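You operate a simulated robot arm through the tools that you are given. There is no shell and no other tool.

Carry out the task below with a simulated robot arm. There is one attempt and no reset: what you move stays moved.

JOB
Let the belt sort its three billets on auto at a 900 C limit, then stop it.
Fine: the black swing arm goes over the belt before the start.

Only the result counts: the job must be done as asked and must still hold three seconds after the hand-in. Knocking over, shifting, dropping, spilling or breaking anything else fails it.

ROBOT AND FRAMES
A 6-joint arm with a two-finger gripper, fixed in place. Base frame: the origin is at the foot of the arm, x ahead of it, y to its left, z up. Units: mm, degrees, N and s.
Its first joint turns from -166.0 to 166.0 degrees. Payload 2.45 kg.
The TCP is the grasp point between the finger pads, 20 mm short of the fingertips. In the tool frame z runs along the fingers and y along their closing line. The gripper opens to 140 mm. The gripper's body begins 168 mm behind the TCP.
Orientation is told as [roll, pitch, yaw] about the base's x, y, z axes, in that order, counted from this pose: with the fingers straight down and closing along the base's y, the tool's x points along the base's -x, its y along +y and its z along -z.

CONTROLS
- The arm moves only by the tool send_rows. Its arguments are lists of equal length, an entry for each row: "hand": the closure in counts, from 0 (fully open) to 255 (shut); "slide": the shift along the tool's x, y, z in mm, a list of three; "dr": the turn, a rotation vector about the tool's x, y, z in degrees, a list of three. In form: {"hand": [hand, ...], "slide": [[x, y, z], ...], "dr": [[rx, ry, rz], ...]}. A call has 1 to 20 rows; each row is the pose to reach, as a shift and turn from the pose commanded when the call began, along the tool's axes at that moment. Rows are played at 5 a second. More than 50 mm and 8.6 degrees between two rows, or a gripper value outside its range, and nothing of the call is played. A pose out of reach is approached as far as the arm can. The call stops where the force on the tool passes 90 N (or 10 N more than at its start, if that is more) or the arm is blocked; 0.2 s more then pass. Each finger travels about 45 mm/s and halts on what it meets, pressing with about 28 N; the grip force reading is that of the motor and also rises with nothing between the fingers. The clock runs only during rows and for 0.2 s after the last one: add rows that repeat a pose to give the fingers time. The reply holds the time, the measured pose of the TCP, the force on the tool along the base axes, the opening and the grip force, in the units named above and with some noise, with the torque about the TCP (base axes, N m) and any sound that the robot's microphone picked up.
- Cameras (640 x 400 px; columns grow to the right, rows downward): "scene" is fixed at [206.2, 633, 1476.3]; the picture's right is [-0.84, -0.54, 0.00], its down [-0.27, 0.42, -0.87] and it looks along [0.46, -0.73, -0.50] (base axes); focal length 214 px, centre (320, 200). "wrist" rides on the gripper at [78, 11, -209] in the tool frame; the picture's right is [-0.14, 0.99, 0.00], its down [-0.92, -0.13, -0.37] and it looks along [-0.36, -0.05, 0.93] (tool axes); focal length 280 px, centre (320, 200). There is no depth. A picture from a camera that has moved, and an enlarged one, comes with that camera's place and axes in the base frame and with its lens. The place of the scene camera against the robot may be out by one fixed shift of up to 25 mm in any direction.
- camera(camera): a new picture of that camera. No time passes.
- enlarge(camera, box): a new picture of the part [left, top, right, bottom] of that camera's present view, enlarged. No time passes.
- sign_off(): hands the job in; it is judged then, once.

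Places have to be worked out from the pictures, the camera data and where the tool is seen. Open the gripper and draw the arm clear of the work before you hand the job in, unless the task says otherwise.

The tools are called after ">>>" as a command line: name --argument value ..., lists and objects as JSON in quotes. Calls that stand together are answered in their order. send_rows: Moves the arm, as the interface text tells. Its arguments: {"type":"object","properties":{"hand":{"type":"array"},"slide":{"type":"array"},"dr":{"type":"array"}},"required":["hand","slide","dr"]} The other tools are called the same way: camera (camera) takes a picture; enlarge (camera, box) takes an enlarged picture of a part of a camera's view; sign_off () hands the job in.

At the start:

```text
t: 0.0
eef_pos: [565.5, 25.0, 1492.3]
ee_rot: [0.0, 0.0, -0.1]
ft_force: [1.1, -0.3, 0.0]
ft_torque: [-0.02, 0.01, 0.03]
opening: 139.8
grasp_force: 0.0
```

scene: 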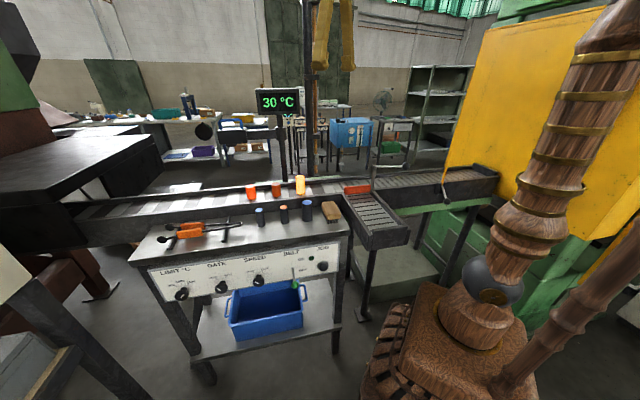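
wrist: 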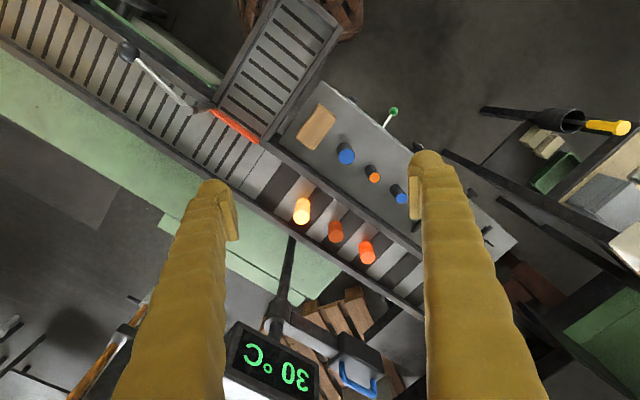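

The pictures show a roller conveyor with three glowing billets, a control panel with four knobs, a lever, and a temperature display. I'll look closer before moving.

>>> enlarge --camera "scene" --box '[140, 220, 350, 351]'

>>> enlarge --camera "scene" --box '[220, 80, 420, 205]'

>>> enlarge --camera "scene" --box '[300, 140, 520, 278]'

>>> enlarge --camera "wrist" --box '[80, 20, 400, 220]'

>>> enlarge --camera "wrist" --box '[240, 80, 560, 280]'

```text
3.05 times, centred on (245, 286) of scene
camera zoom: at [206.2, 633.0, 1476.3], right [-0.84, -0.54, 0.0], down [-0.27, 0.42, -0.87], along [0.46, -0.73, -0.5], focal length 654 px, centre (549, -61)
```

zoom: 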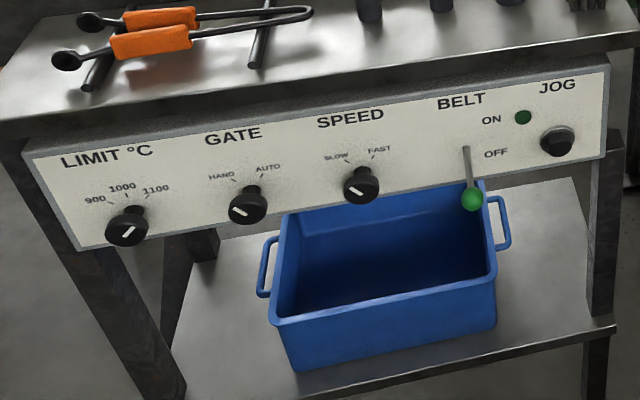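

```text
3.20 times, centred on (320, 142) of scene
camera zoom: at [206.2, 633.0, 1476.3], right [-0.84, -0.54, 0.0], down [-0.27, 0.42, -0.87], along [0.46, -0.73, -0.5], focal length 686 px, centre (320, 384)
```

zoom: 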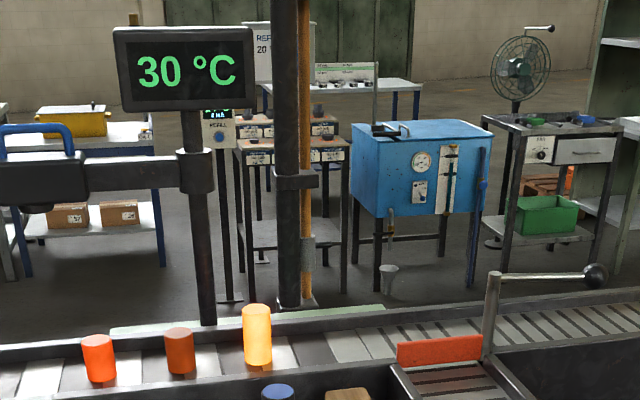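

```text
2.90 times, centred on (410, 209) of scene
camera zoom: at [206.2, 633.0, 1476.3], right [-0.84, -0.54, 0.0], down [-0.27, 0.42, -0.87], along [0.46, -0.73, -0.5], focal length 622 px, centre (59, 174)
```

zoom: 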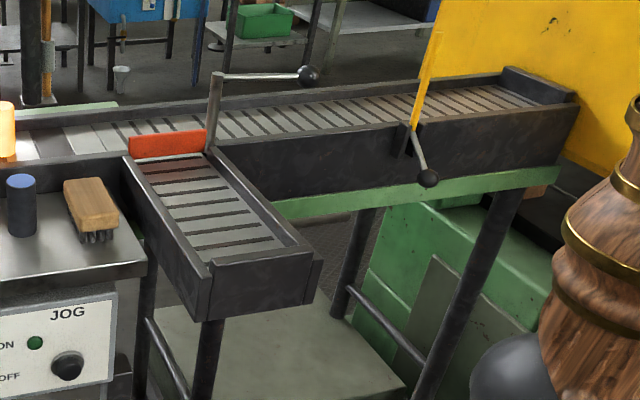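

```text
2.00 times, centred on (240, 120) of wrist
camera zoom: at [487.3, 35.5, 1700.0], right [0.14, 0.99, 0.0], down [0.92, -0.13, 0.37], along [0.36, -0.05, -0.93], focal length 561 px, centre (480, 360)
```

zoom: 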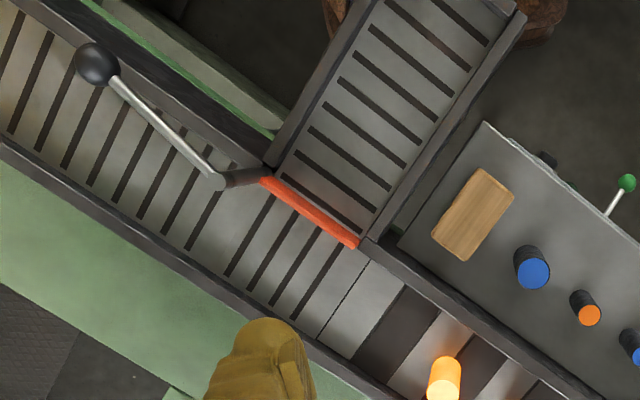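

```text
2.00 times, centred on (400, 180) of wrist
camera zoom: at [487.3, 35.5, 1700.0], right [0.14, 0.99, 0.0], down [0.92, -0.13, 0.37], along [0.36, -0.05, -0.93], focal length 561 px, centre (160, 240)
```

zoom: 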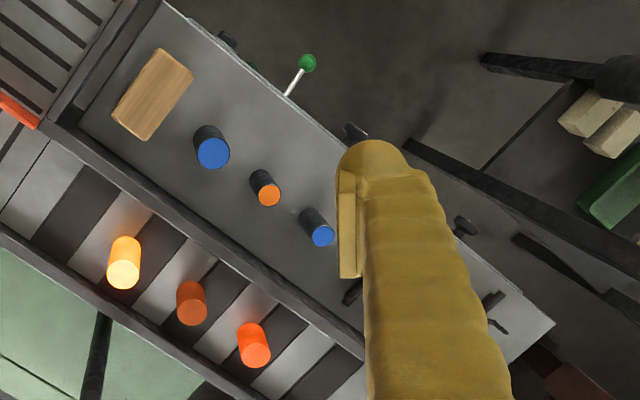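

The display post carries a black arm with a measuring head and a blue handle, swung away behind the belt. That is the swing arm. I'll enlarge it and the knobs further.

>>> enlarge --camera "wrist" --box '[220, 230, 428, 400]'

>>> enlarge --camera "scene" --box '[210, 85, 310, 205]'

>>> enlarge --camera "scene" --box '[160, 260, 260, 310]'

>>> enlarge --camera "scene" --box '[240, 240, 345, 300]'

>>> enlarge --camera "scene" --box '[400, 150, 500, 212]'

```text
2.35 times, centred on (324, 315) of wrist
camera zoom: at [487.3, 35.5, 1700.0], right [0.14, 0.99, 0.0], down [0.92, -0.13, 0.37], along [0.36, -0.05, -0.93], focal length 660 px, centre (311, -71)
```

zoom: 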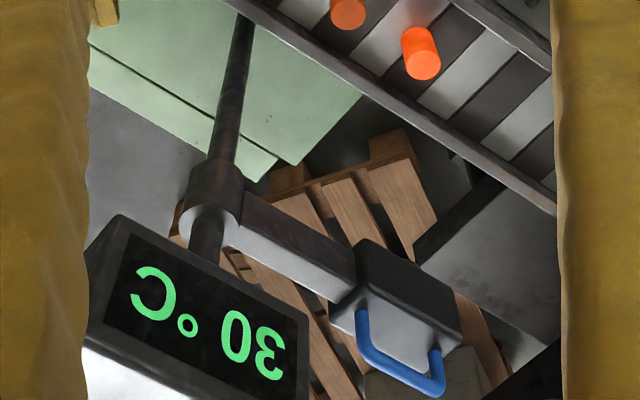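

```text
3.33 times, centred on (260, 145) of scene
camera zoom: at [206.2, 633.0, 1476.3], right [-0.84, -0.54, 0.0], down [-0.27, 0.42, -0.87], along [0.46, -0.73, -0.5], focal length 715 px, centre (520, 383)
```

zoom: 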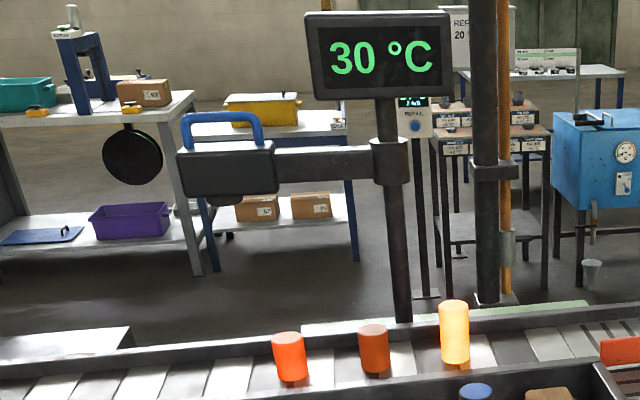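

```text
6.40 times, centred on (210, 285) of scene
camera zoom: at [206.2, 633.0, 1476.3], right [-0.84, -0.54, 0.0], down [-0.27, 0.42, -0.87], along [0.46, -0.73, -0.5], focal length 1373 px, centre (1024, -344)
```

zoom: 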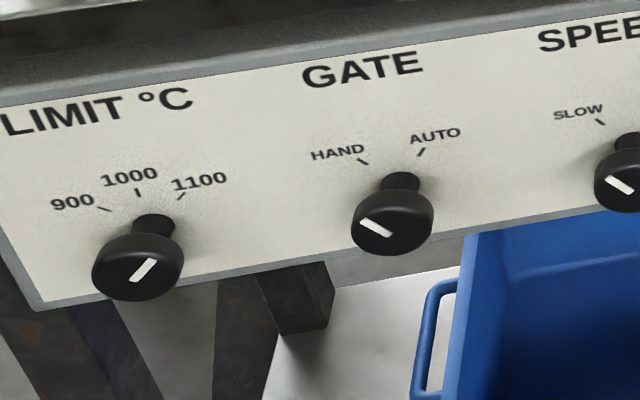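

```text
6.10 times, centred on (292, 270) of scene
camera zoom: at [206.2, 633.0, 1476.3], right [-0.84, -0.54, 0.0], down [-0.27, 0.42, -0.87], along [0.46, -0.73, -0.5], focal length 1307 px, centre (488, -227)
```

zoom: 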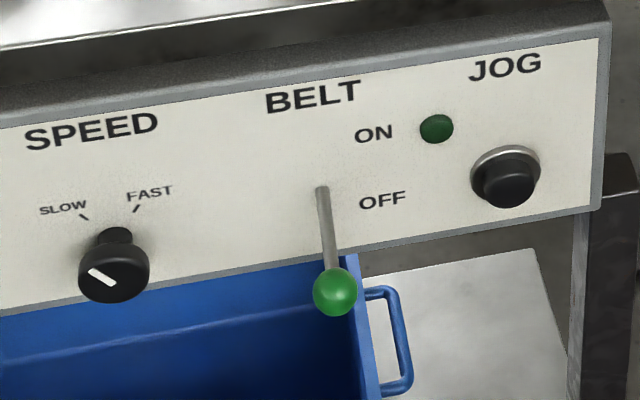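

```text
6.40 times, centred on (450, 181) of scene
camera zoom: at [206.2, 633.0, 1476.3], right [-0.84, -0.54, 0.0], down [-0.27, 0.42, -0.87], along [0.46, -0.73, -0.5], focal length 1373 px, centre (-512, 322)
```

zoom: 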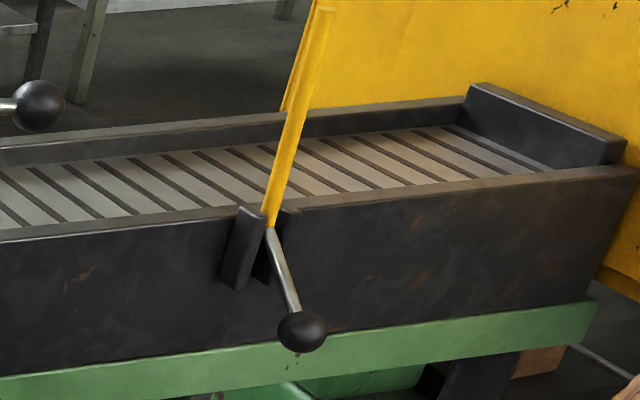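

All four controls are readable: LIMIT at 1100, GATE at HAND, SPEED at SLOW, BELT at OFF. I'll shift the tool back and left at a safe height to get a second wrist view for triangulating the panel.

>>> send_rows --hand '[0, 0, 0, 0, 0, 0, 0, 0]' --slide '[[25, 25, 19], [50, 50, 38], [75, 75, 56], [100, 100, 75], [125, 125, 94], [150, 150, 112], [175, 175, 131], [200, 200, 150]]' --dr '[[0, 0, 0], [0, 0, 0], [0, 0, 0], [0, 0, 0], [0, 0, 0], [0, 0, 0], [0, 0, 0], [0, 0, 0]]'

>>> camera --camera "wrist"

>>> camera --camera "scene"

```text
t: 1.8
eef_pos: [363.7, 225.6, 1342.4]
ee_rot: [0.0, 0.1, 0.0]
ft_force: [-0.6, -0.5, -0.1]
ft_torque: [-0.03, 0.03, -0.01]
opening: 140.1
grasp_force: 0.0
```

```text
taken
camera wrist: at [285.1, 236.0, 1550.2], right [0.14, 0.99, 0.0], down [0.92, -0.13, 0.37], along [0.37, -0.05, -0.93], focal length 280 px, centre (320, 200)
```

wrist: 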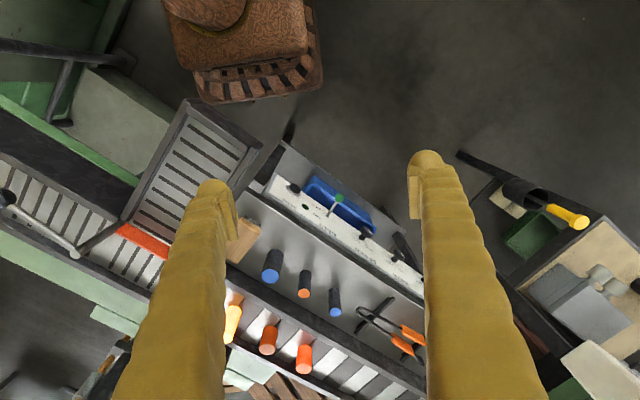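

```text
taken
```

scene: 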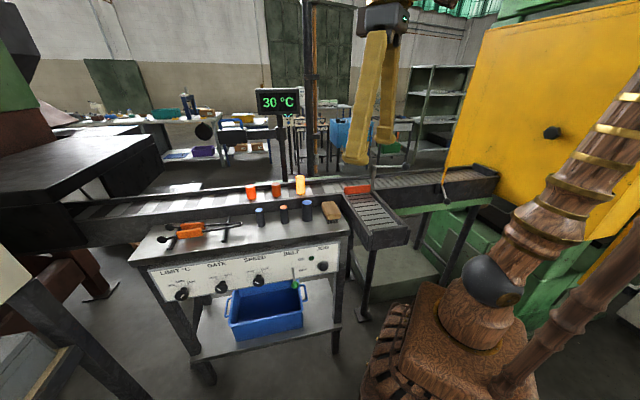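

The panel is now central in the wrist view. I'll enlarge it to measure positions.

>>> enlarge --camera "wrist" --box '[230, 120, 430, 245]'

>>> enlarge --camera "wrist" --box '[220, 240, 440, 378]'

>>> enlarge --camera "wrist" --box '[0, 90, 260, 252]'

```text
3.20 times, centred on (330, 182) of wrist
camera zoom: at [285.1, 236.0, 1550.2], right [0.14, 0.99, 0.0], down [0.92, -0.13, 0.37], along [0.37, -0.05, -0.93], focal length 897 px, centre (288, 256)
```

zoom: 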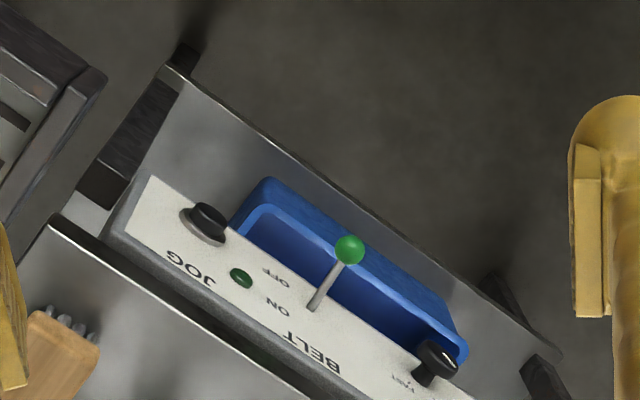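

```text
2.90 times, centred on (330, 309) of wrist
camera zoom: at [285.1, 236.0, 1550.2], right [0.14, 0.99, 0.0], down [0.92, -0.13, 0.37], along [0.37, -0.05, -0.93], focal length 813 px, centre (291, -116)
```

zoom: 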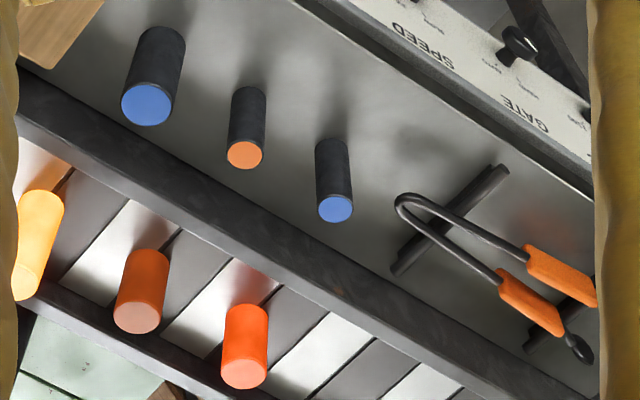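

```text
2.46 times, centred on (130, 171) of wrist
camera zoom: at [285.1, 236.0, 1550.2], right [0.14, 0.99, 0.0], down [0.92, -0.13, 0.37], along [0.37, -0.05, -0.93], focal length 690 px, centre (788, 271)
```

zoom: 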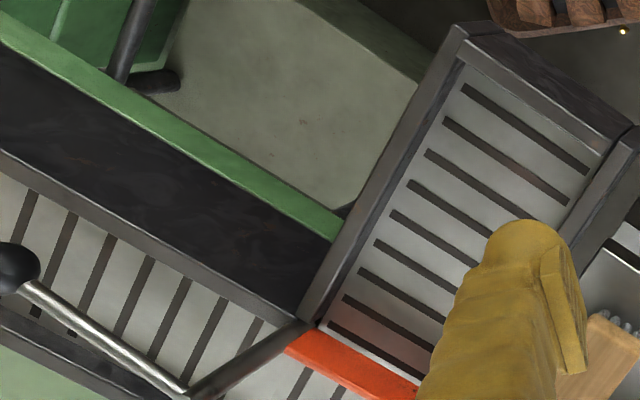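

Triangulating from the two wrist views puts the BELT lever ball near (579, 250, 801) and the swing arm's handle near (1060, 35, 1300), pivoting at about (914, -110). Next I go back up and yaw to align with the swing arm, then look at the handle from closer.

>>> send_rows --hand '[0, 0, 0, 0, 0, 0, 0, 0, 0, 0]' --slide '[[-33.6, -22.5, -15.8], [-67.2, -45, -31.6], [-100.8, -67.5, -47.4], [-134.4, -90, -63.2], [-168, -112.5, -79], [-201.6, -135, -94.8], [-235.2, -157.5, -110.6], [-268.8, -180, -126.4], [-302.4, -202.5, -142.2], [-336, -225, -158]]' --dr '[[0, 0, -4.7], [0, 0, -9.4], [0, 0, -14.1], [0, 0, -18.8], [0, 0, -23.5], [0, 0, -28.2], [0, 0, -32.9], [0, 0, -37.6], [0, 0, -42.3], [0, 0, -47]]'

>>> camera --camera "wrist"

>>> camera --camera "scene"

```text
t: 4.0
eef_pos: [700.5, -0.6, 1501.7]
ee_rot: [-0.1, 0.0, 47.2]
ft_force: [-0.6, 0.7, 1.4]
ft_torque: [0.04, -0.12, 0.01]
opening: 139.6
grasp_force: 0.1
```

```text
taken
camera wrist: at [638.6, -51.4, 1708.5], right [-0.63, 0.78, 0.0], down [0.72, 0.59, 0.37], along [0.29, 0.23, -0.93], focal length 280 px, centre (320, 200)
```

wrist: 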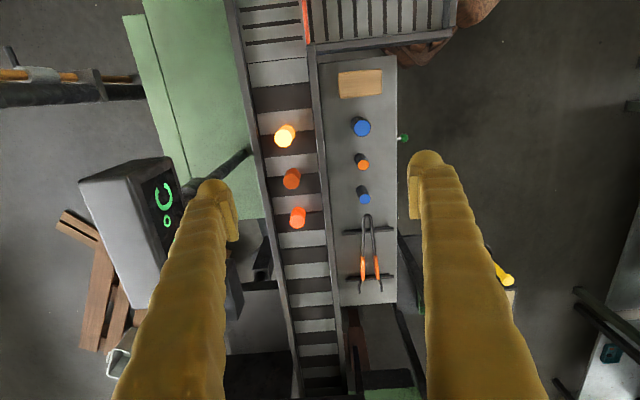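

```text
taken
```

scene: 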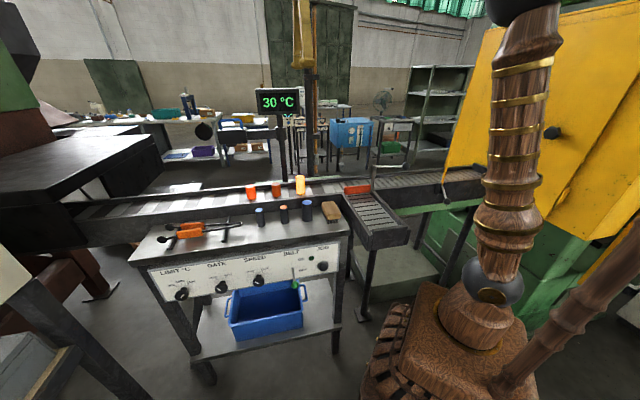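

This view lines up with the belt, whose direction I compute as about 46.6°. I'll enlarge the billets, the gate and the visible part of the swing arm.

>>> enlarge --camera "wrist" --box '[70, 90, 390, 290]'

>>> enlarge --camera "wrist" --box '[220, 0, 480, 162]'

```text
2.00 times, centred on (230, 190) of wrist
camera zoom: at [638.6, -51.4, 1708.5], right [-0.63, 0.78, 0.0], down [0.72, 0.59, 0.37], along [0.29, 0.23, -0.93], focal length 561 px, centre (500, 220)
```

zoom: 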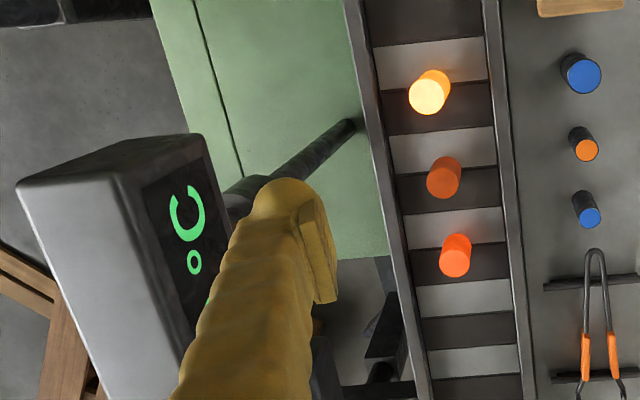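

```text
2.46 times, centred on (350, 81) of wrist
camera zoom: at [638.6, -51.4, 1708.5], right [-0.63, 0.78, 0.0], down [0.72, 0.59, 0.37], along [0.29, 0.23, -0.93], focal length 690 px, centre (246, 493)
```

zoom: 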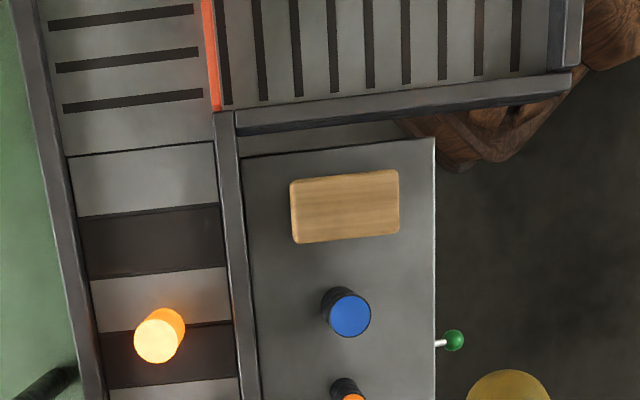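

The swing arm's geometry is clear now. I'll tilt the tool outward and move toward the handle at a safe height to check reach and get a closer view.

>>> send_rows --hand '[0, 0, 0, 0, 0, 0, 0]' --slide '[[-36.6, -20.5, 4.6], [-73.2, -41, 9.1], [-109.8, -61.5, 13.7], [-146.5, -82.1, 18.3], [-183, -102.6, 22.9], [-219.7, -123.1, 27.4], [-256.3, -143.6, 32]]' --dr '[[5, 0, 0], [10, 0, 0], [15, 0, 0], [20, 0, 0], [25, 0, 0], [30, 0, 0], [35, 0, 0]]'

>>> camera --camera "wrist"

>>> camera --camera "scene"

```text
t: 5.6
eef_pos: [983.0, 90.4, 1468.1]
ee_rot: [-35.1, -0.1, 47.0]
ft_force: [-1.1, -0.3, 1.8]
ft_torque: [0.07, 0.01, 0.03]
opening: 139.9
grasp_force: 0.1
```

```text
taken
camera wrist: at [834.6, 120.0, 1631.6], right [-0.5, 0.65, -0.57], down [0.55, 0.75, 0.38], along [0.67, -0.13, -0.73], focal length 280 px, centre (320, 200)
```

wrist: 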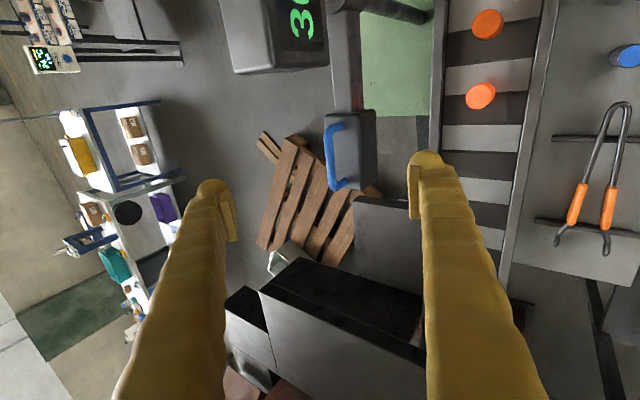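

```text
taken
```

scene: 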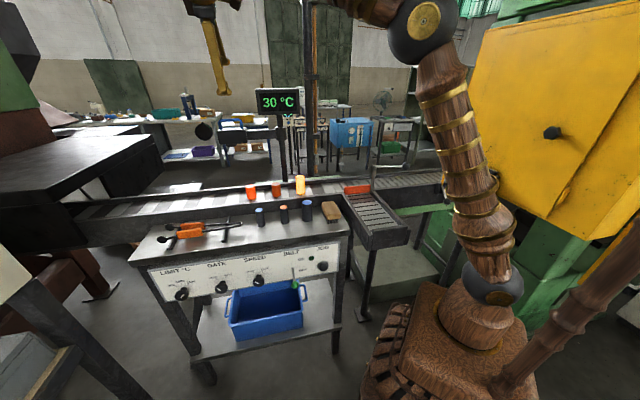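

The handle prediction matches this view within a few mm: bar at about (1058, 34, 1305). I'll enlarge to check the handle's shape and clearance.

>>> enlarge --camera "wrist" --box '[200, 60, 440, 210]'

>>> enlarge --camera "scene" --box '[160, 20, 310, 200]'

```text
2.67 times, centred on (320, 135) of wrist
camera zoom: at [834.6, 120.0, 1631.6], right [-0.5, 0.65, -0.57], down [0.55, 0.75, 0.38], along [0.67, -0.13, -0.73], focal length 748 px, centre (320, 373)
```

zoom: 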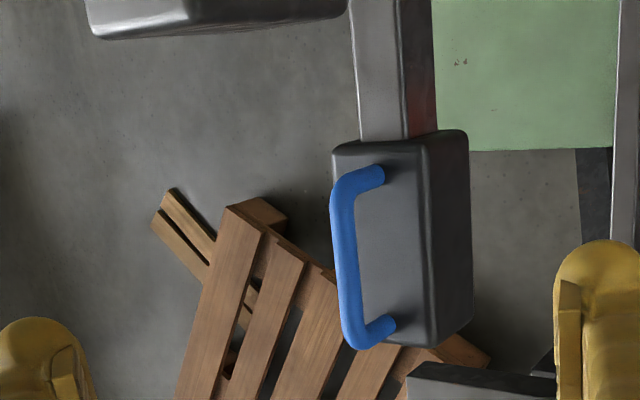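

```text
2.22 times, centred on (235, 110) of scene
camera zoom: at [206.2, 633.0, 1476.3], right [-0.84, -0.54, 0.0], down [-0.27, 0.42, -0.87], along [0.46, -0.73, -0.5], focal length 477 px, centre (509, 400)
```

zoom: 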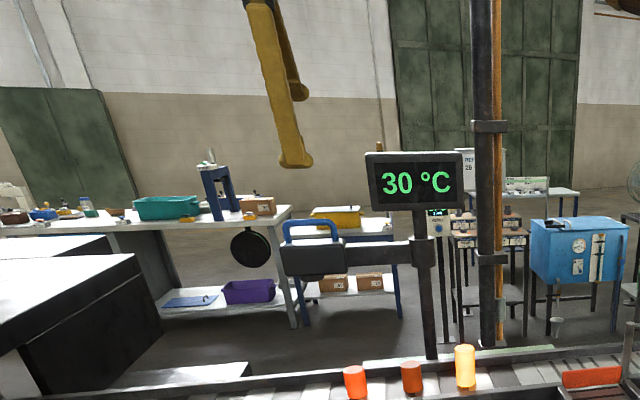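

The bar is about 14 mm thick with roughly 36 mm clearance over the head, and the handle window is about 85 mm long. I'll narrow the fingers to about 44 mm and approach to 60 mm short of the bar along the tool axis.

>>> send_rows --hand '[60, 120, 175, 175, 175, 175, 175, 175, 175]' --slide '[[0, 0, 0], [-4, 6, 0], [-9.8, 17.1, 0], [-9.8, 17.1, 20], [-9.8, 17.1, 40], [-9.8, 17.1, 60], [-9.8, 17.1, 80], [-9.8, 17.1, 100], [-9.8, 17.1, 119]]' --dr '[[0, 0, 0], [0, 0, 0], [0, 0, 0], [0, 0, 0], [0, 0, 0], [0, 0, 0], [0, 0, 0], [0, 0, 0], [0, 0, 0]]'

>>> camera --camera "wrist"

>>> enlarge --camera "scene" --box '[160, 20, 310, 200]'

```text
t: 7.6
eef_pos: [1026.8, 59.7, 1362.4]
ee_rot: [-35.0, 0.0, 46.9]
ft_force: [0.4, 0.3, 0.5]
ft_torque: [0.02, -0.03, 0.03]
opening: 44.0
grasp_force: 0.0
```

```text
taken
camera wrist: at [880.0, 90.3, 1526.0], right [-0.5, 0.65, -0.57], down [0.55, 0.75, 0.38], along [0.67, -0.12, -0.73], focal length 280 px, centre (320, 200)
```

wrist: 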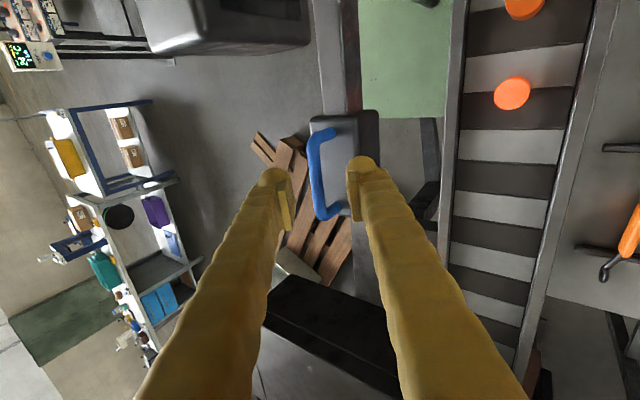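

```text
2.22 times, centred on (235, 110) of scene
camera zoom: at [206.2, 633.0, 1476.3], right [-0.84, -0.54, 0.0], down [-0.27, 0.42, -0.87], along [0.46, -0.73, -0.5], focal length 477 px, centre (509, 400)
```

zoom: 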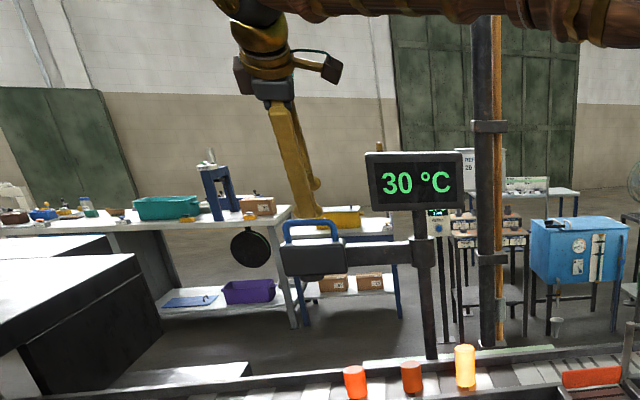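

The bar lies exactly between the fingers. I'll advance 52 mm and look before closing.

>>> send_rows --hand '[175, 175, 175, 175, 175]' --slide '[[0, 0, 12], [0, 0, 24], [0, 0, 36], [0, 0, 46], [0, 0, 52]]' --dr '[[0, 0, 0], [0, 0, 0], [0, 0, 0], [0, 0, 0], [0, 0, 0]]'

>>> camera --camera "wrist"

>>> enlarge --camera "scene" --box '[200, 60, 300, 180]'

```text
t: 8.8
eef_pos: [1051.5, 38.5, 1319.0]
ee_rot: [-35.0, 0.0, 47.0]
ft_force: [0.2, -0.9, -0.2]
ft_torque: [-0.01, -0.01, 0.0]
opening: 43.9
grasp_force: 0.1
```

```text
taken
camera wrist: at [902.0, 69.0, 1482.1], right [-0.5, 0.65, -0.57], down [0.55, 0.75, 0.38], along [0.67, -0.13, -0.73], focal length 280 px, centre (320, 200)
```

wrist: 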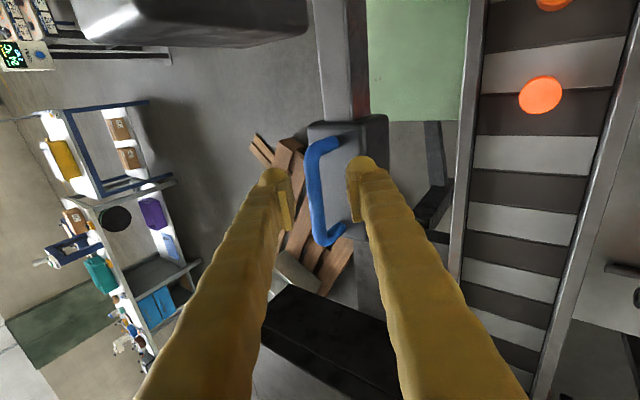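

```text
3.33 times, centred on (250, 120) of scene
camera zoom: at [206.2, 633.0, 1476.3], right [-0.84, -0.54, 0.0], down [-0.27, 0.42, -0.87], along [0.46, -0.73, -0.5], focal length 715 px, centre (553, 467)
```

zoom: 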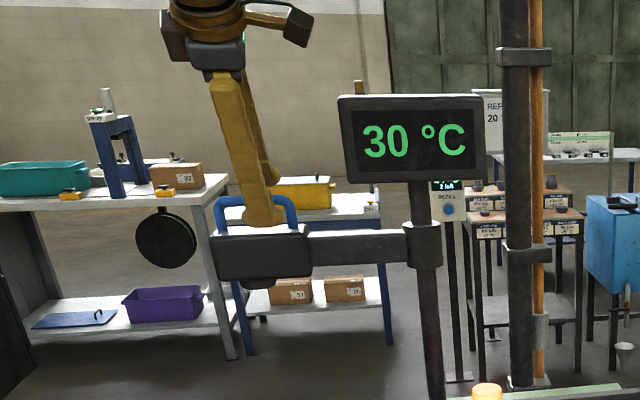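

The bar is between the pads just ahead of the TCP. Closing on it.

>>> send_rows --hand '[255, 255, 255, 255]' --slide '[[0, 0, 3], [0, 0, 3], [0, 0, 3], [0, 0, 3]]' --dr '[[0, 0, 0], [0, 0, 0], [0, 0, 0], [0, 0, 0]]'

>>> camera --camera "wrist"

```text
t: 9.8
eef_pos: [1050.8, 36.6, 1317.7]
ee_rot: [-35.2, -0.1, 47.0]
ft_force: [1.0, 1.1, 24.0]
ft_torque: [0.36, -0.71, -0.39]
opening: 9.8
grasp_force: 37.5
```

```text
taken
camera wrist: at [902.4, 67.7, 1481.1], right [-0.5, 0.65, -0.57], down [0.55, 0.75, 0.38], along [0.67, -0.13, -0.73], focal length 280 px, centre (320, 200)
```

wrist: 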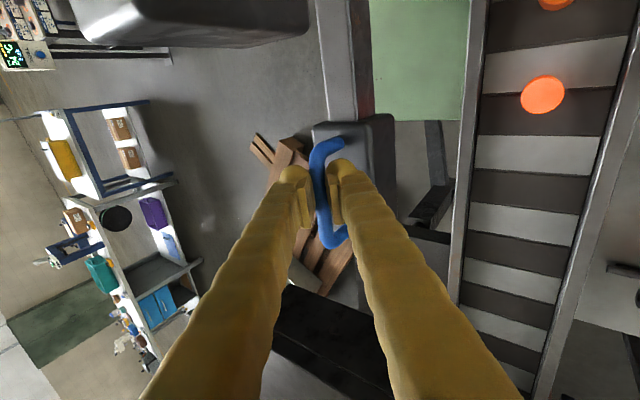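

The handle is gripped with a slight upward preload. I'll start swinging it around the pivot in a small arc of 20°, easing up 3 mm, and watch the forces.

>>> send_rows --hand '[255, 255, 255, 255, 255, 255]' --slide '[[0, -1.7, -2.5], [0.4, 9.9, -10.6], [1.8, 21.3, -18.6], [4.2, 32.7, -26.6], [7.5, 43.9, -34.4], [11.8, 54.9, -42.1]]' --dr '[[0, 0, 0], [0, -2.3, -3.28], [0, -4.59, -6.55], [0, -6.89, -9.83], [0, -9.18, -13.1], [0, -11.48, -16.38]]'

>>> camera --camera "wrist"

>>> camera --camera "scene"

```text
t: 11.2
eef_pos: [991.6, 78.2, 1323.5]
ee_rot: [-35.3, -0.2, 67.1]
ft_force: [-2.3, 3.1, 45.8]
ft_torque: [-0.54, -0.31, -0.49]
opening: 5.8
grasp_force: 30.7
```

```text
taken
camera wrist: at [841.7, 54.7, 1485.8], right [-0.69, 0.44, -0.57], down [0.26, 0.89, 0.38], along [0.68, 0.11, -0.73], focal length 280 px, centre (320, 200)
```

wrist: 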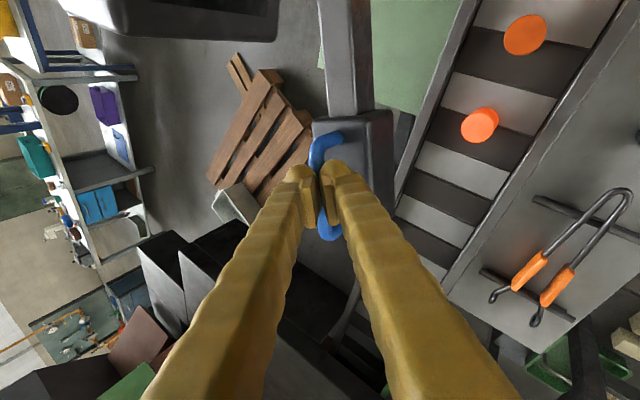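

```text
taken
```

scene: 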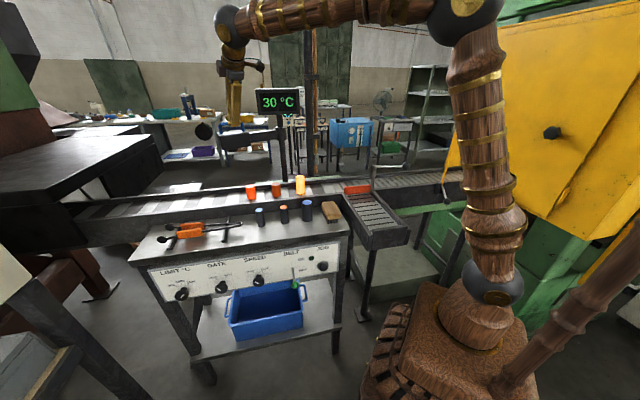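

The arm is following the swing, but the opening dropped to 5.8 mm and the upward force rose, so the bar may be squeezing out at the fingertips. I'll look closely.

>>> enlarge --camera "wrist" --box '[270, 110, 400, 260]'

>>> enlarge --camera "scene" --box '[200, 60, 300, 180]'

```text
2.67 times, centred on (335, 185) of wrist
camera zoom: at [841.7, 54.7, 1485.8], right [-0.69, 0.44, -0.57], down [0.26, 0.89, 0.38], along [0.68, 0.11, -0.73], focal length 748 px, centre (280, 240)
```

zoom: 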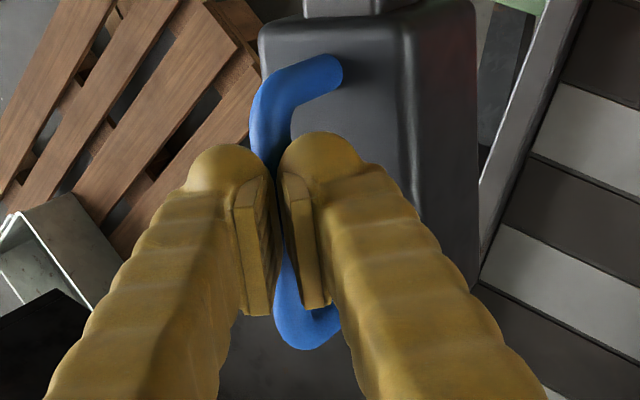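

```text
3.33 times, centred on (250, 120) of scene
camera zoom: at [206.2, 633.0, 1476.3], right [-0.84, -0.54, 0.0], down [-0.27, 0.42, -0.87], along [0.46, -0.73, -0.5], focal length 715 px, centre (553, 467)
```

zoom: 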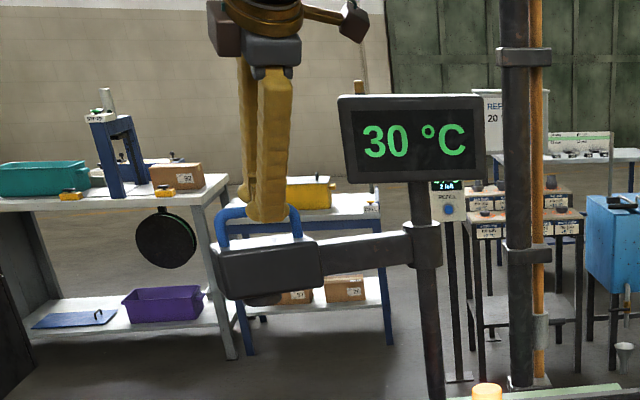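

The bar is wedged at the very fingertips. I'll open, look again, and take a deeper grip.

>>> send_rows --hand '[175, 175, 175, 175, 175]' --slide '[[0, 0, 0], [0, 0, 0], [0, 0, 0], [0, 0, 0], [0, 0, 0]]' --dr '[[0, 0, 0], [0, 0, 0], [0, 0, 0], [0, 0, 0], [0, 0, 0]]'

>>> camera --camera "wrist"

>>> enlarge --camera "scene" --box '[210, 90, 270, 160]'

```text
t: 12.4
eef_pos: [990.8, 77.2, 1320.0]
ee_rot: [-35.0, 0.0, 67.0]
ft_force: [-0.4, 1.0, -0.8]
ft_torque: [0.0, -0.03, 0.0]
opening: 44.0
grasp_force: 0.1
```

```text
taken
camera wrist: at [842.9, 54.2, 1482.5], right [-0.69, 0.44, -0.57], down [0.26, 0.89, 0.38], along [0.67, 0.11, -0.73], focal length 280 px, centre (320, 200)
```

wrist: 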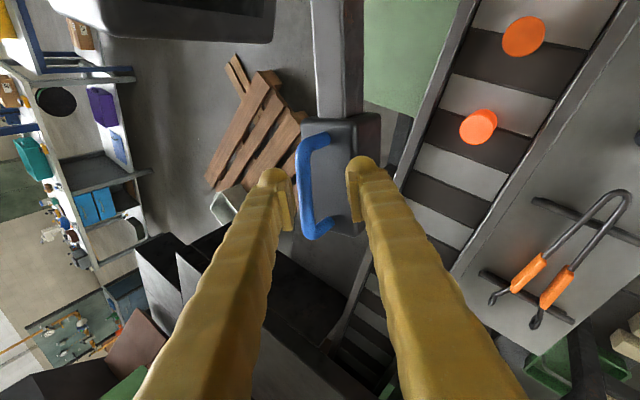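

```text
5.71 times, centred on (240, 125) of scene
camera zoom: at [206.2, 633.0, 1476.3], right [-0.84, -0.54, 0.0], down [-0.27, 0.42, -0.87], along [0.46, -0.73, -0.5], focal length 1226 px, centre (777, 629)
```

zoom: 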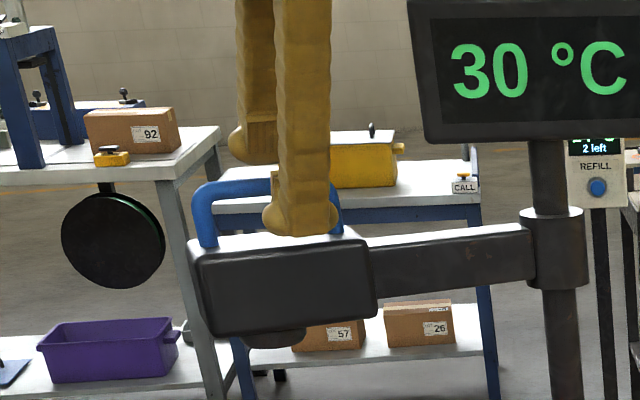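

The bar is about 11 mm off-centre toward the far finger and about 12 mm beyond the TCP. I'll correct by shifting and advancing, then close.

>>> send_rows --hand '[175, 175, 175, 175, 255, 255, 255, 255]' --slide '[[0, -5, 2], [0, -10, 5], [0, -10, 9], [0, -10, 12], [0, -10, 12], [0, -10, 12], [0, -10, 12], [0, -10, 12]]' --dr '[[0, 0, 0], [0, 0, 0], [0, 0, 0], [0, 0, 0], [0, 0, 0], [0, 0, 0], [0, 0, 0], [0, 0, 0]]'

>>> enlarge --camera "wrist" --box '[250, 90, 400, 260]'

>>> enlarge --camera "scene" --box '[210, 90, 270, 160]'

```text
t: 14.2
eef_pos: [1006.1, 69.5, 1317.2]
ee_rot: [-35.0, 0.0, 67.0]
ft_force: [-1.1, 2.0, 10.2]
ft_torque: [0.61, -0.37, -0.66]
opening: 12.5
grasp_force: 38.8
```

```text
2.35 times, centred on (325, 175) of wrist
camera zoom: at [857.0, 48.2, 1479.6], right [-0.69, 0.44, -0.57], down [0.26, 0.89, 0.38], along [0.67, 0.11, -0.73], focal length 660 px, centre (308, 259)
```

zoom: 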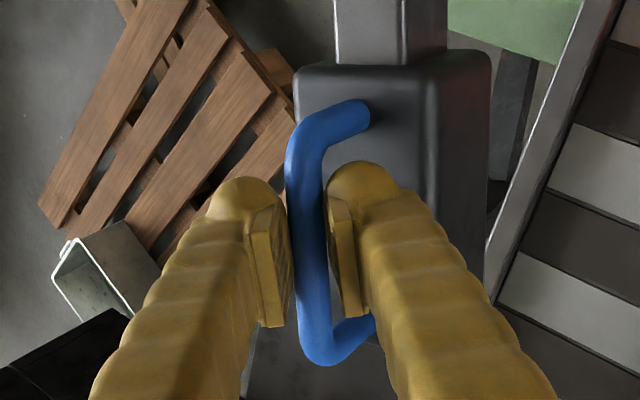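

```text
5.71 times, centred on (240, 125) of scene
camera zoom: at [206.2, 633.0, 1476.3], right [-0.84, -0.54, 0.0], down [-0.27, 0.42, -0.87], along [0.46, -0.73, -0.5], focal length 1226 px, centre (777, 629)
```

zoom: 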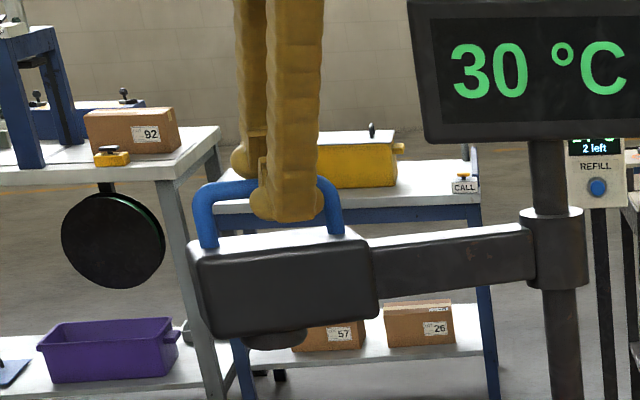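

A secure grip now at 12.5 mm, with the arm at about 62°. Continuing the arc by 20°.

>>> send_rows --hand '[255, 255, 255, 255, 255]' --slide '[[-0.6, 14.6, -10.2], [0.3, 29.1, -20.4], [2.8, 43.4, -30.4], [6.7, 57.6, -40.3], [6.7, 57.6, -40.3]]' --dr '[[0, -2.87, -4.1], [0, -5.74, -8.19], [0, -8.6, -12.3], [0, -11.5, -16.4], [0, -11.5, -16.4]]'

>>> camera --camera "wrist"

>>> camera --camera "scene"

```text
t: 15.4
eef_pos: [938.5, 89.5, 1317.0]
ee_rot: [-35.1, 0.0, 87.0]
ft_force: [-9.1, -33.8, 33.9]
ft_torque: [0.0, -0.18, -1.26]
opening: 12.3
grasp_force: 39.6
```

```text
taken
camera wrist: at [805.9, 17.4, 1479.5], right [-0.8, 0.18, -0.57], down [-0.06, 0.93, 0.38], along [0.59, 0.33, -0.73], focal length 280 px, centre (320, 200)
```

wrist: 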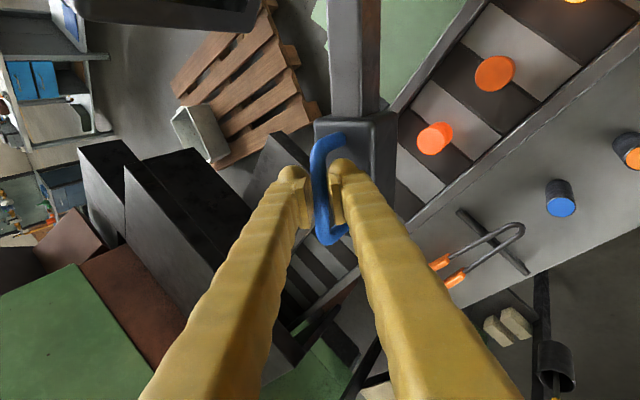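

```text
taken
```

scene: 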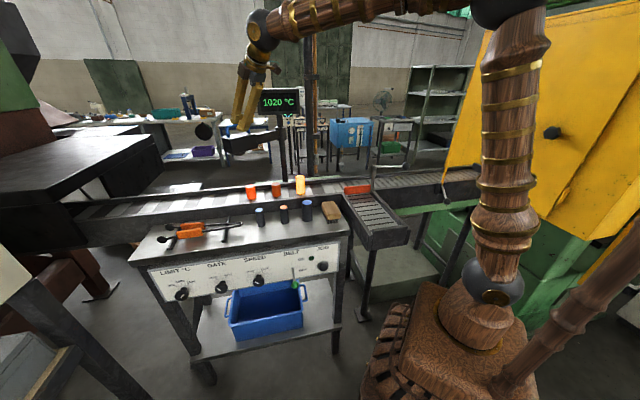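

The display jumped to 1020 °C, so the head is crossing over the red billet upstream. To measure all three it must sit downstream of the yellow billet, before the gate. I'll keep swinging with a slightly smaller radius to relieve the 34 N radial force.

>>> send_rows --hand '[255, 255, 255, 255, 255]' --slide '[[3.6, 14.3, -10], [4.5, 28.3, -19.9], [6.8, 42.3, -29.6], [10.7, 56, -39.2], [10.7, 56, -39.2]]' --dr '[[0, -2.87, -4.1], [0, -5.74, -8.19], [0, -8.6, -12.3], [0, -11.5, -16.4], [0, -11.5, -16.4]]'

>>> camera --camera "wrist"

>>> enlarge --camera "scene" --box '[200, 60, 380, 210]'

```text
t: 16.6
eef_pos: [870.9, 85.3, 1315.6]
ee_rot: [-35.2, -0.1, 107.0]
ft_force: [0.2, -23.2, 63.7]
ft_torque: [0.8, -0.39, -0.83]
opening: 13.1
grasp_force: 39.5
```

```text
taken
camera wrist: at [769.1, -28.5, 1478.6], right [-0.81, -0.11, -0.57], down [-0.37, 0.85, 0.37], along [0.45, 0.52, -0.73], focal length 280 px, centre (320, 200)
```

wrist: 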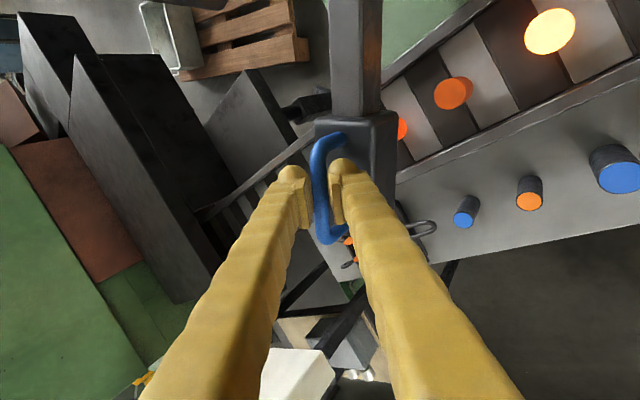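

```text
2.67 times, centred on (290, 135) of scene
camera zoom: at [206.2, 633.0, 1476.3], right [-0.84, -0.54, 0.0], down [-0.27, 0.42, -0.87], along [0.46, -0.73, -0.5], focal length 572 px, centre (400, 373)
```

zoom: 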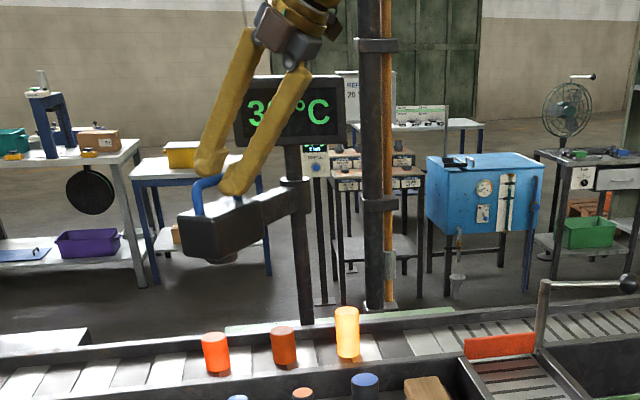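

Fz has climbed to 64 N, so the fingertip may be rubbing on the head. I'll release and back out along the tool axis, then re-grip with a vertical tool now that the handle is closer.

>>> send_rows --hand '[175, 175, 175, 175, 175, 175, 175, 175, 175, 175]' --slide '[[0, 0, 0], [0, 0, 0], [0, 0, 0], [0, 0, 0], [0, 0, -20], [0, 0, -40], [0, 0, -60], [0, 0, -80], [0, 0, -100], [0, 0, -110]]' --dr '[[0, 0, 0], [0, 0, 0], [0, 0, 0], [0, 0, 0], [0, 0, 0], [0, 0, 0], [0, 0, 0], [0, 0, 0], [0, 0, 0], [0, 0, 0]]'

>>> camera --camera "wrist"

>>> enlarge --camera "scene" --box '[200, 60, 380, 210]'

```text
t: 18.8
eef_pos: [808.4, 65.1, 1407.3]
ee_rot: [-35.0, 0.0, 107.0]
ft_force: [0.8, -0.1, -0.2]
ft_torque: [-0.04, 0.03, -0.04]
opening: 43.8
grasp_force: 0.0
```

```text
taken
camera wrist: at [709.3, -47.8, 1568.9], right [-0.82, -0.11, -0.57], down [-0.37, 0.85, 0.38], along [0.44, 0.52, -0.73], focal length 280 px, centre (320, 200)
```

wrist: 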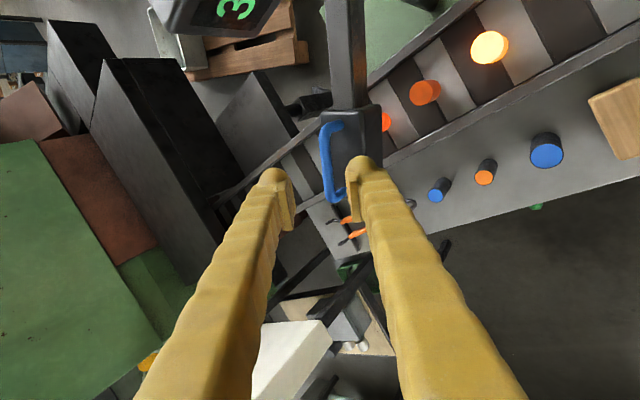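

```text
2.67 times, centred on (290, 135) of scene
camera zoom: at [206.2, 633.0, 1476.3], right [-0.84, -0.54, 0.0], down [-0.27, 0.42, -0.87], along [0.46, -0.73, -0.5], focal length 572 px, centre (400, 373)
```

zoom: 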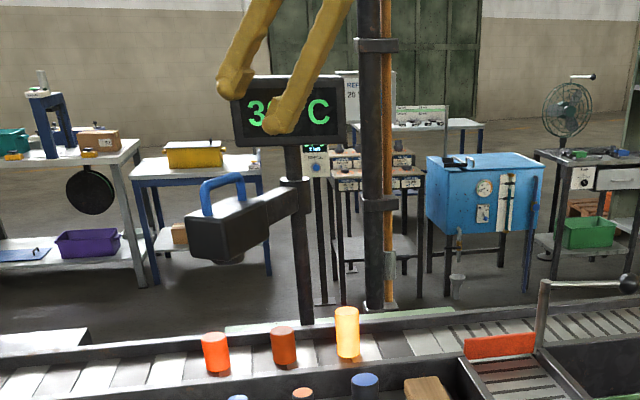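

The arm stays at about 103° and the release was clean. The bar is near (866, 83, 1305). I'll bring the tool vertical directly above it with a 60 mm opening.

>>> send_rows --hand '[146, 146, 146, 146, 146, 146]' --slide '[[0, -9.7, 7.3], [0, -19.4, 14.5], [0, -29, 21.8], [0, -38.7, 29], [0, -48.4, 36.3], [0, -48.4, 36.3]]' --dr '[[-7, 0, 0], [-14, 0, 0], [-21, 0, 0], [-28, 0, 0], [-35, 0, 0], [-35, 0, 0]]'

>>> camera --camera "wrist"

>>> enlarge --camera "scene" --box '[200, 60, 380, 210]'

```text
t: 20.2
eef_pos: [866.1, 82.8, 1403.3]
ee_rot: [0.0, 0.0, 106.9]
ft_force: [-0.1, 0.3, 0.1]
ft_torque: [0.05, -0.01, 0.02]
opening: 59.9
grasp_force: 0.0
```

```text
taken
camera wrist: at [879.6, 5.0, 1610.1], right [-0.99, -0.16, 0.0], down [-0.15, 0.92, 0.37], along [-0.06, 0.36, -0.93], focal length 280 px, centre (320, 200)
```

wrist: 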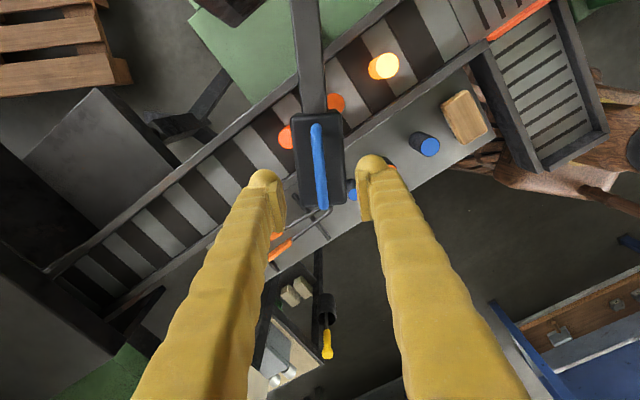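

```text
2.67 times, centred on (290, 135) of scene
camera zoom: at [206.2, 633.0, 1476.3], right [-0.84, -0.54, 0.0], down [-0.27, 0.42, -0.87], along [0.46, -0.73, -0.5], focal length 572 px, centre (400, 373)
```

zoom: 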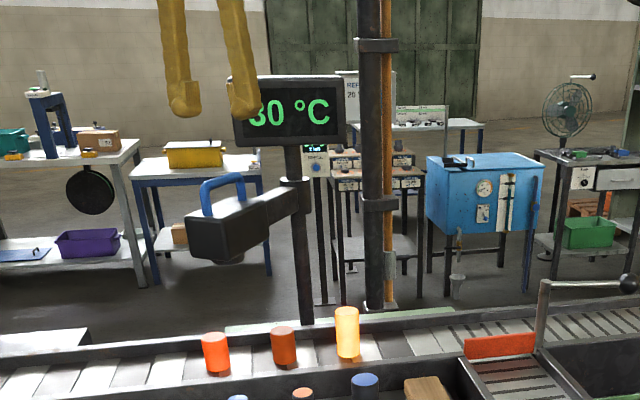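

The bar is centred between the fingers with a vertical tool. Lowering 93 mm to straddle it.

>>> send_rows --hand '[146, 146, 146, 146, 146]' --slide '[[0, 0, 22], [0, 0, 44], [0, 0, 66], [0, 0, 82], [0, 0, 93]]' --dr '[[0, 0, 0], [0, 0, 0], [0, 0, 0], [0, 0, 0], [0, 0, 0]]'

>>> enlarge --camera "wrist" --box '[220, 80, 420, 260]'

```text
t: 21.4
eef_pos: [869.1, 83.9, 1310.0]
ee_rot: [0.0, 0.0, 106.9]
ft_force: [0.3, 1.2, 0.7]
ft_torque: [-0.05, -0.04, 0.03]
opening: 59.5
grasp_force: 0.0
```

```text
2.22 times, centred on (320, 170) of wrist
camera zoom: at [880.9, 5.4, 1516.5], right [-0.99, -0.16, 0.0], down [-0.15, 0.92, 0.37], along [-0.06, 0.36, -0.93], focal length 623 px, centre (320, 267)
```

zoom: 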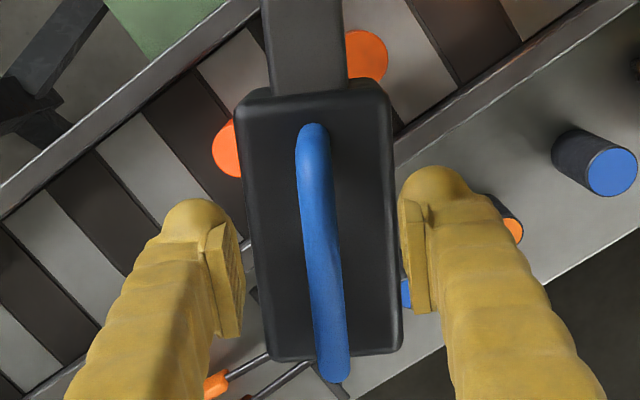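

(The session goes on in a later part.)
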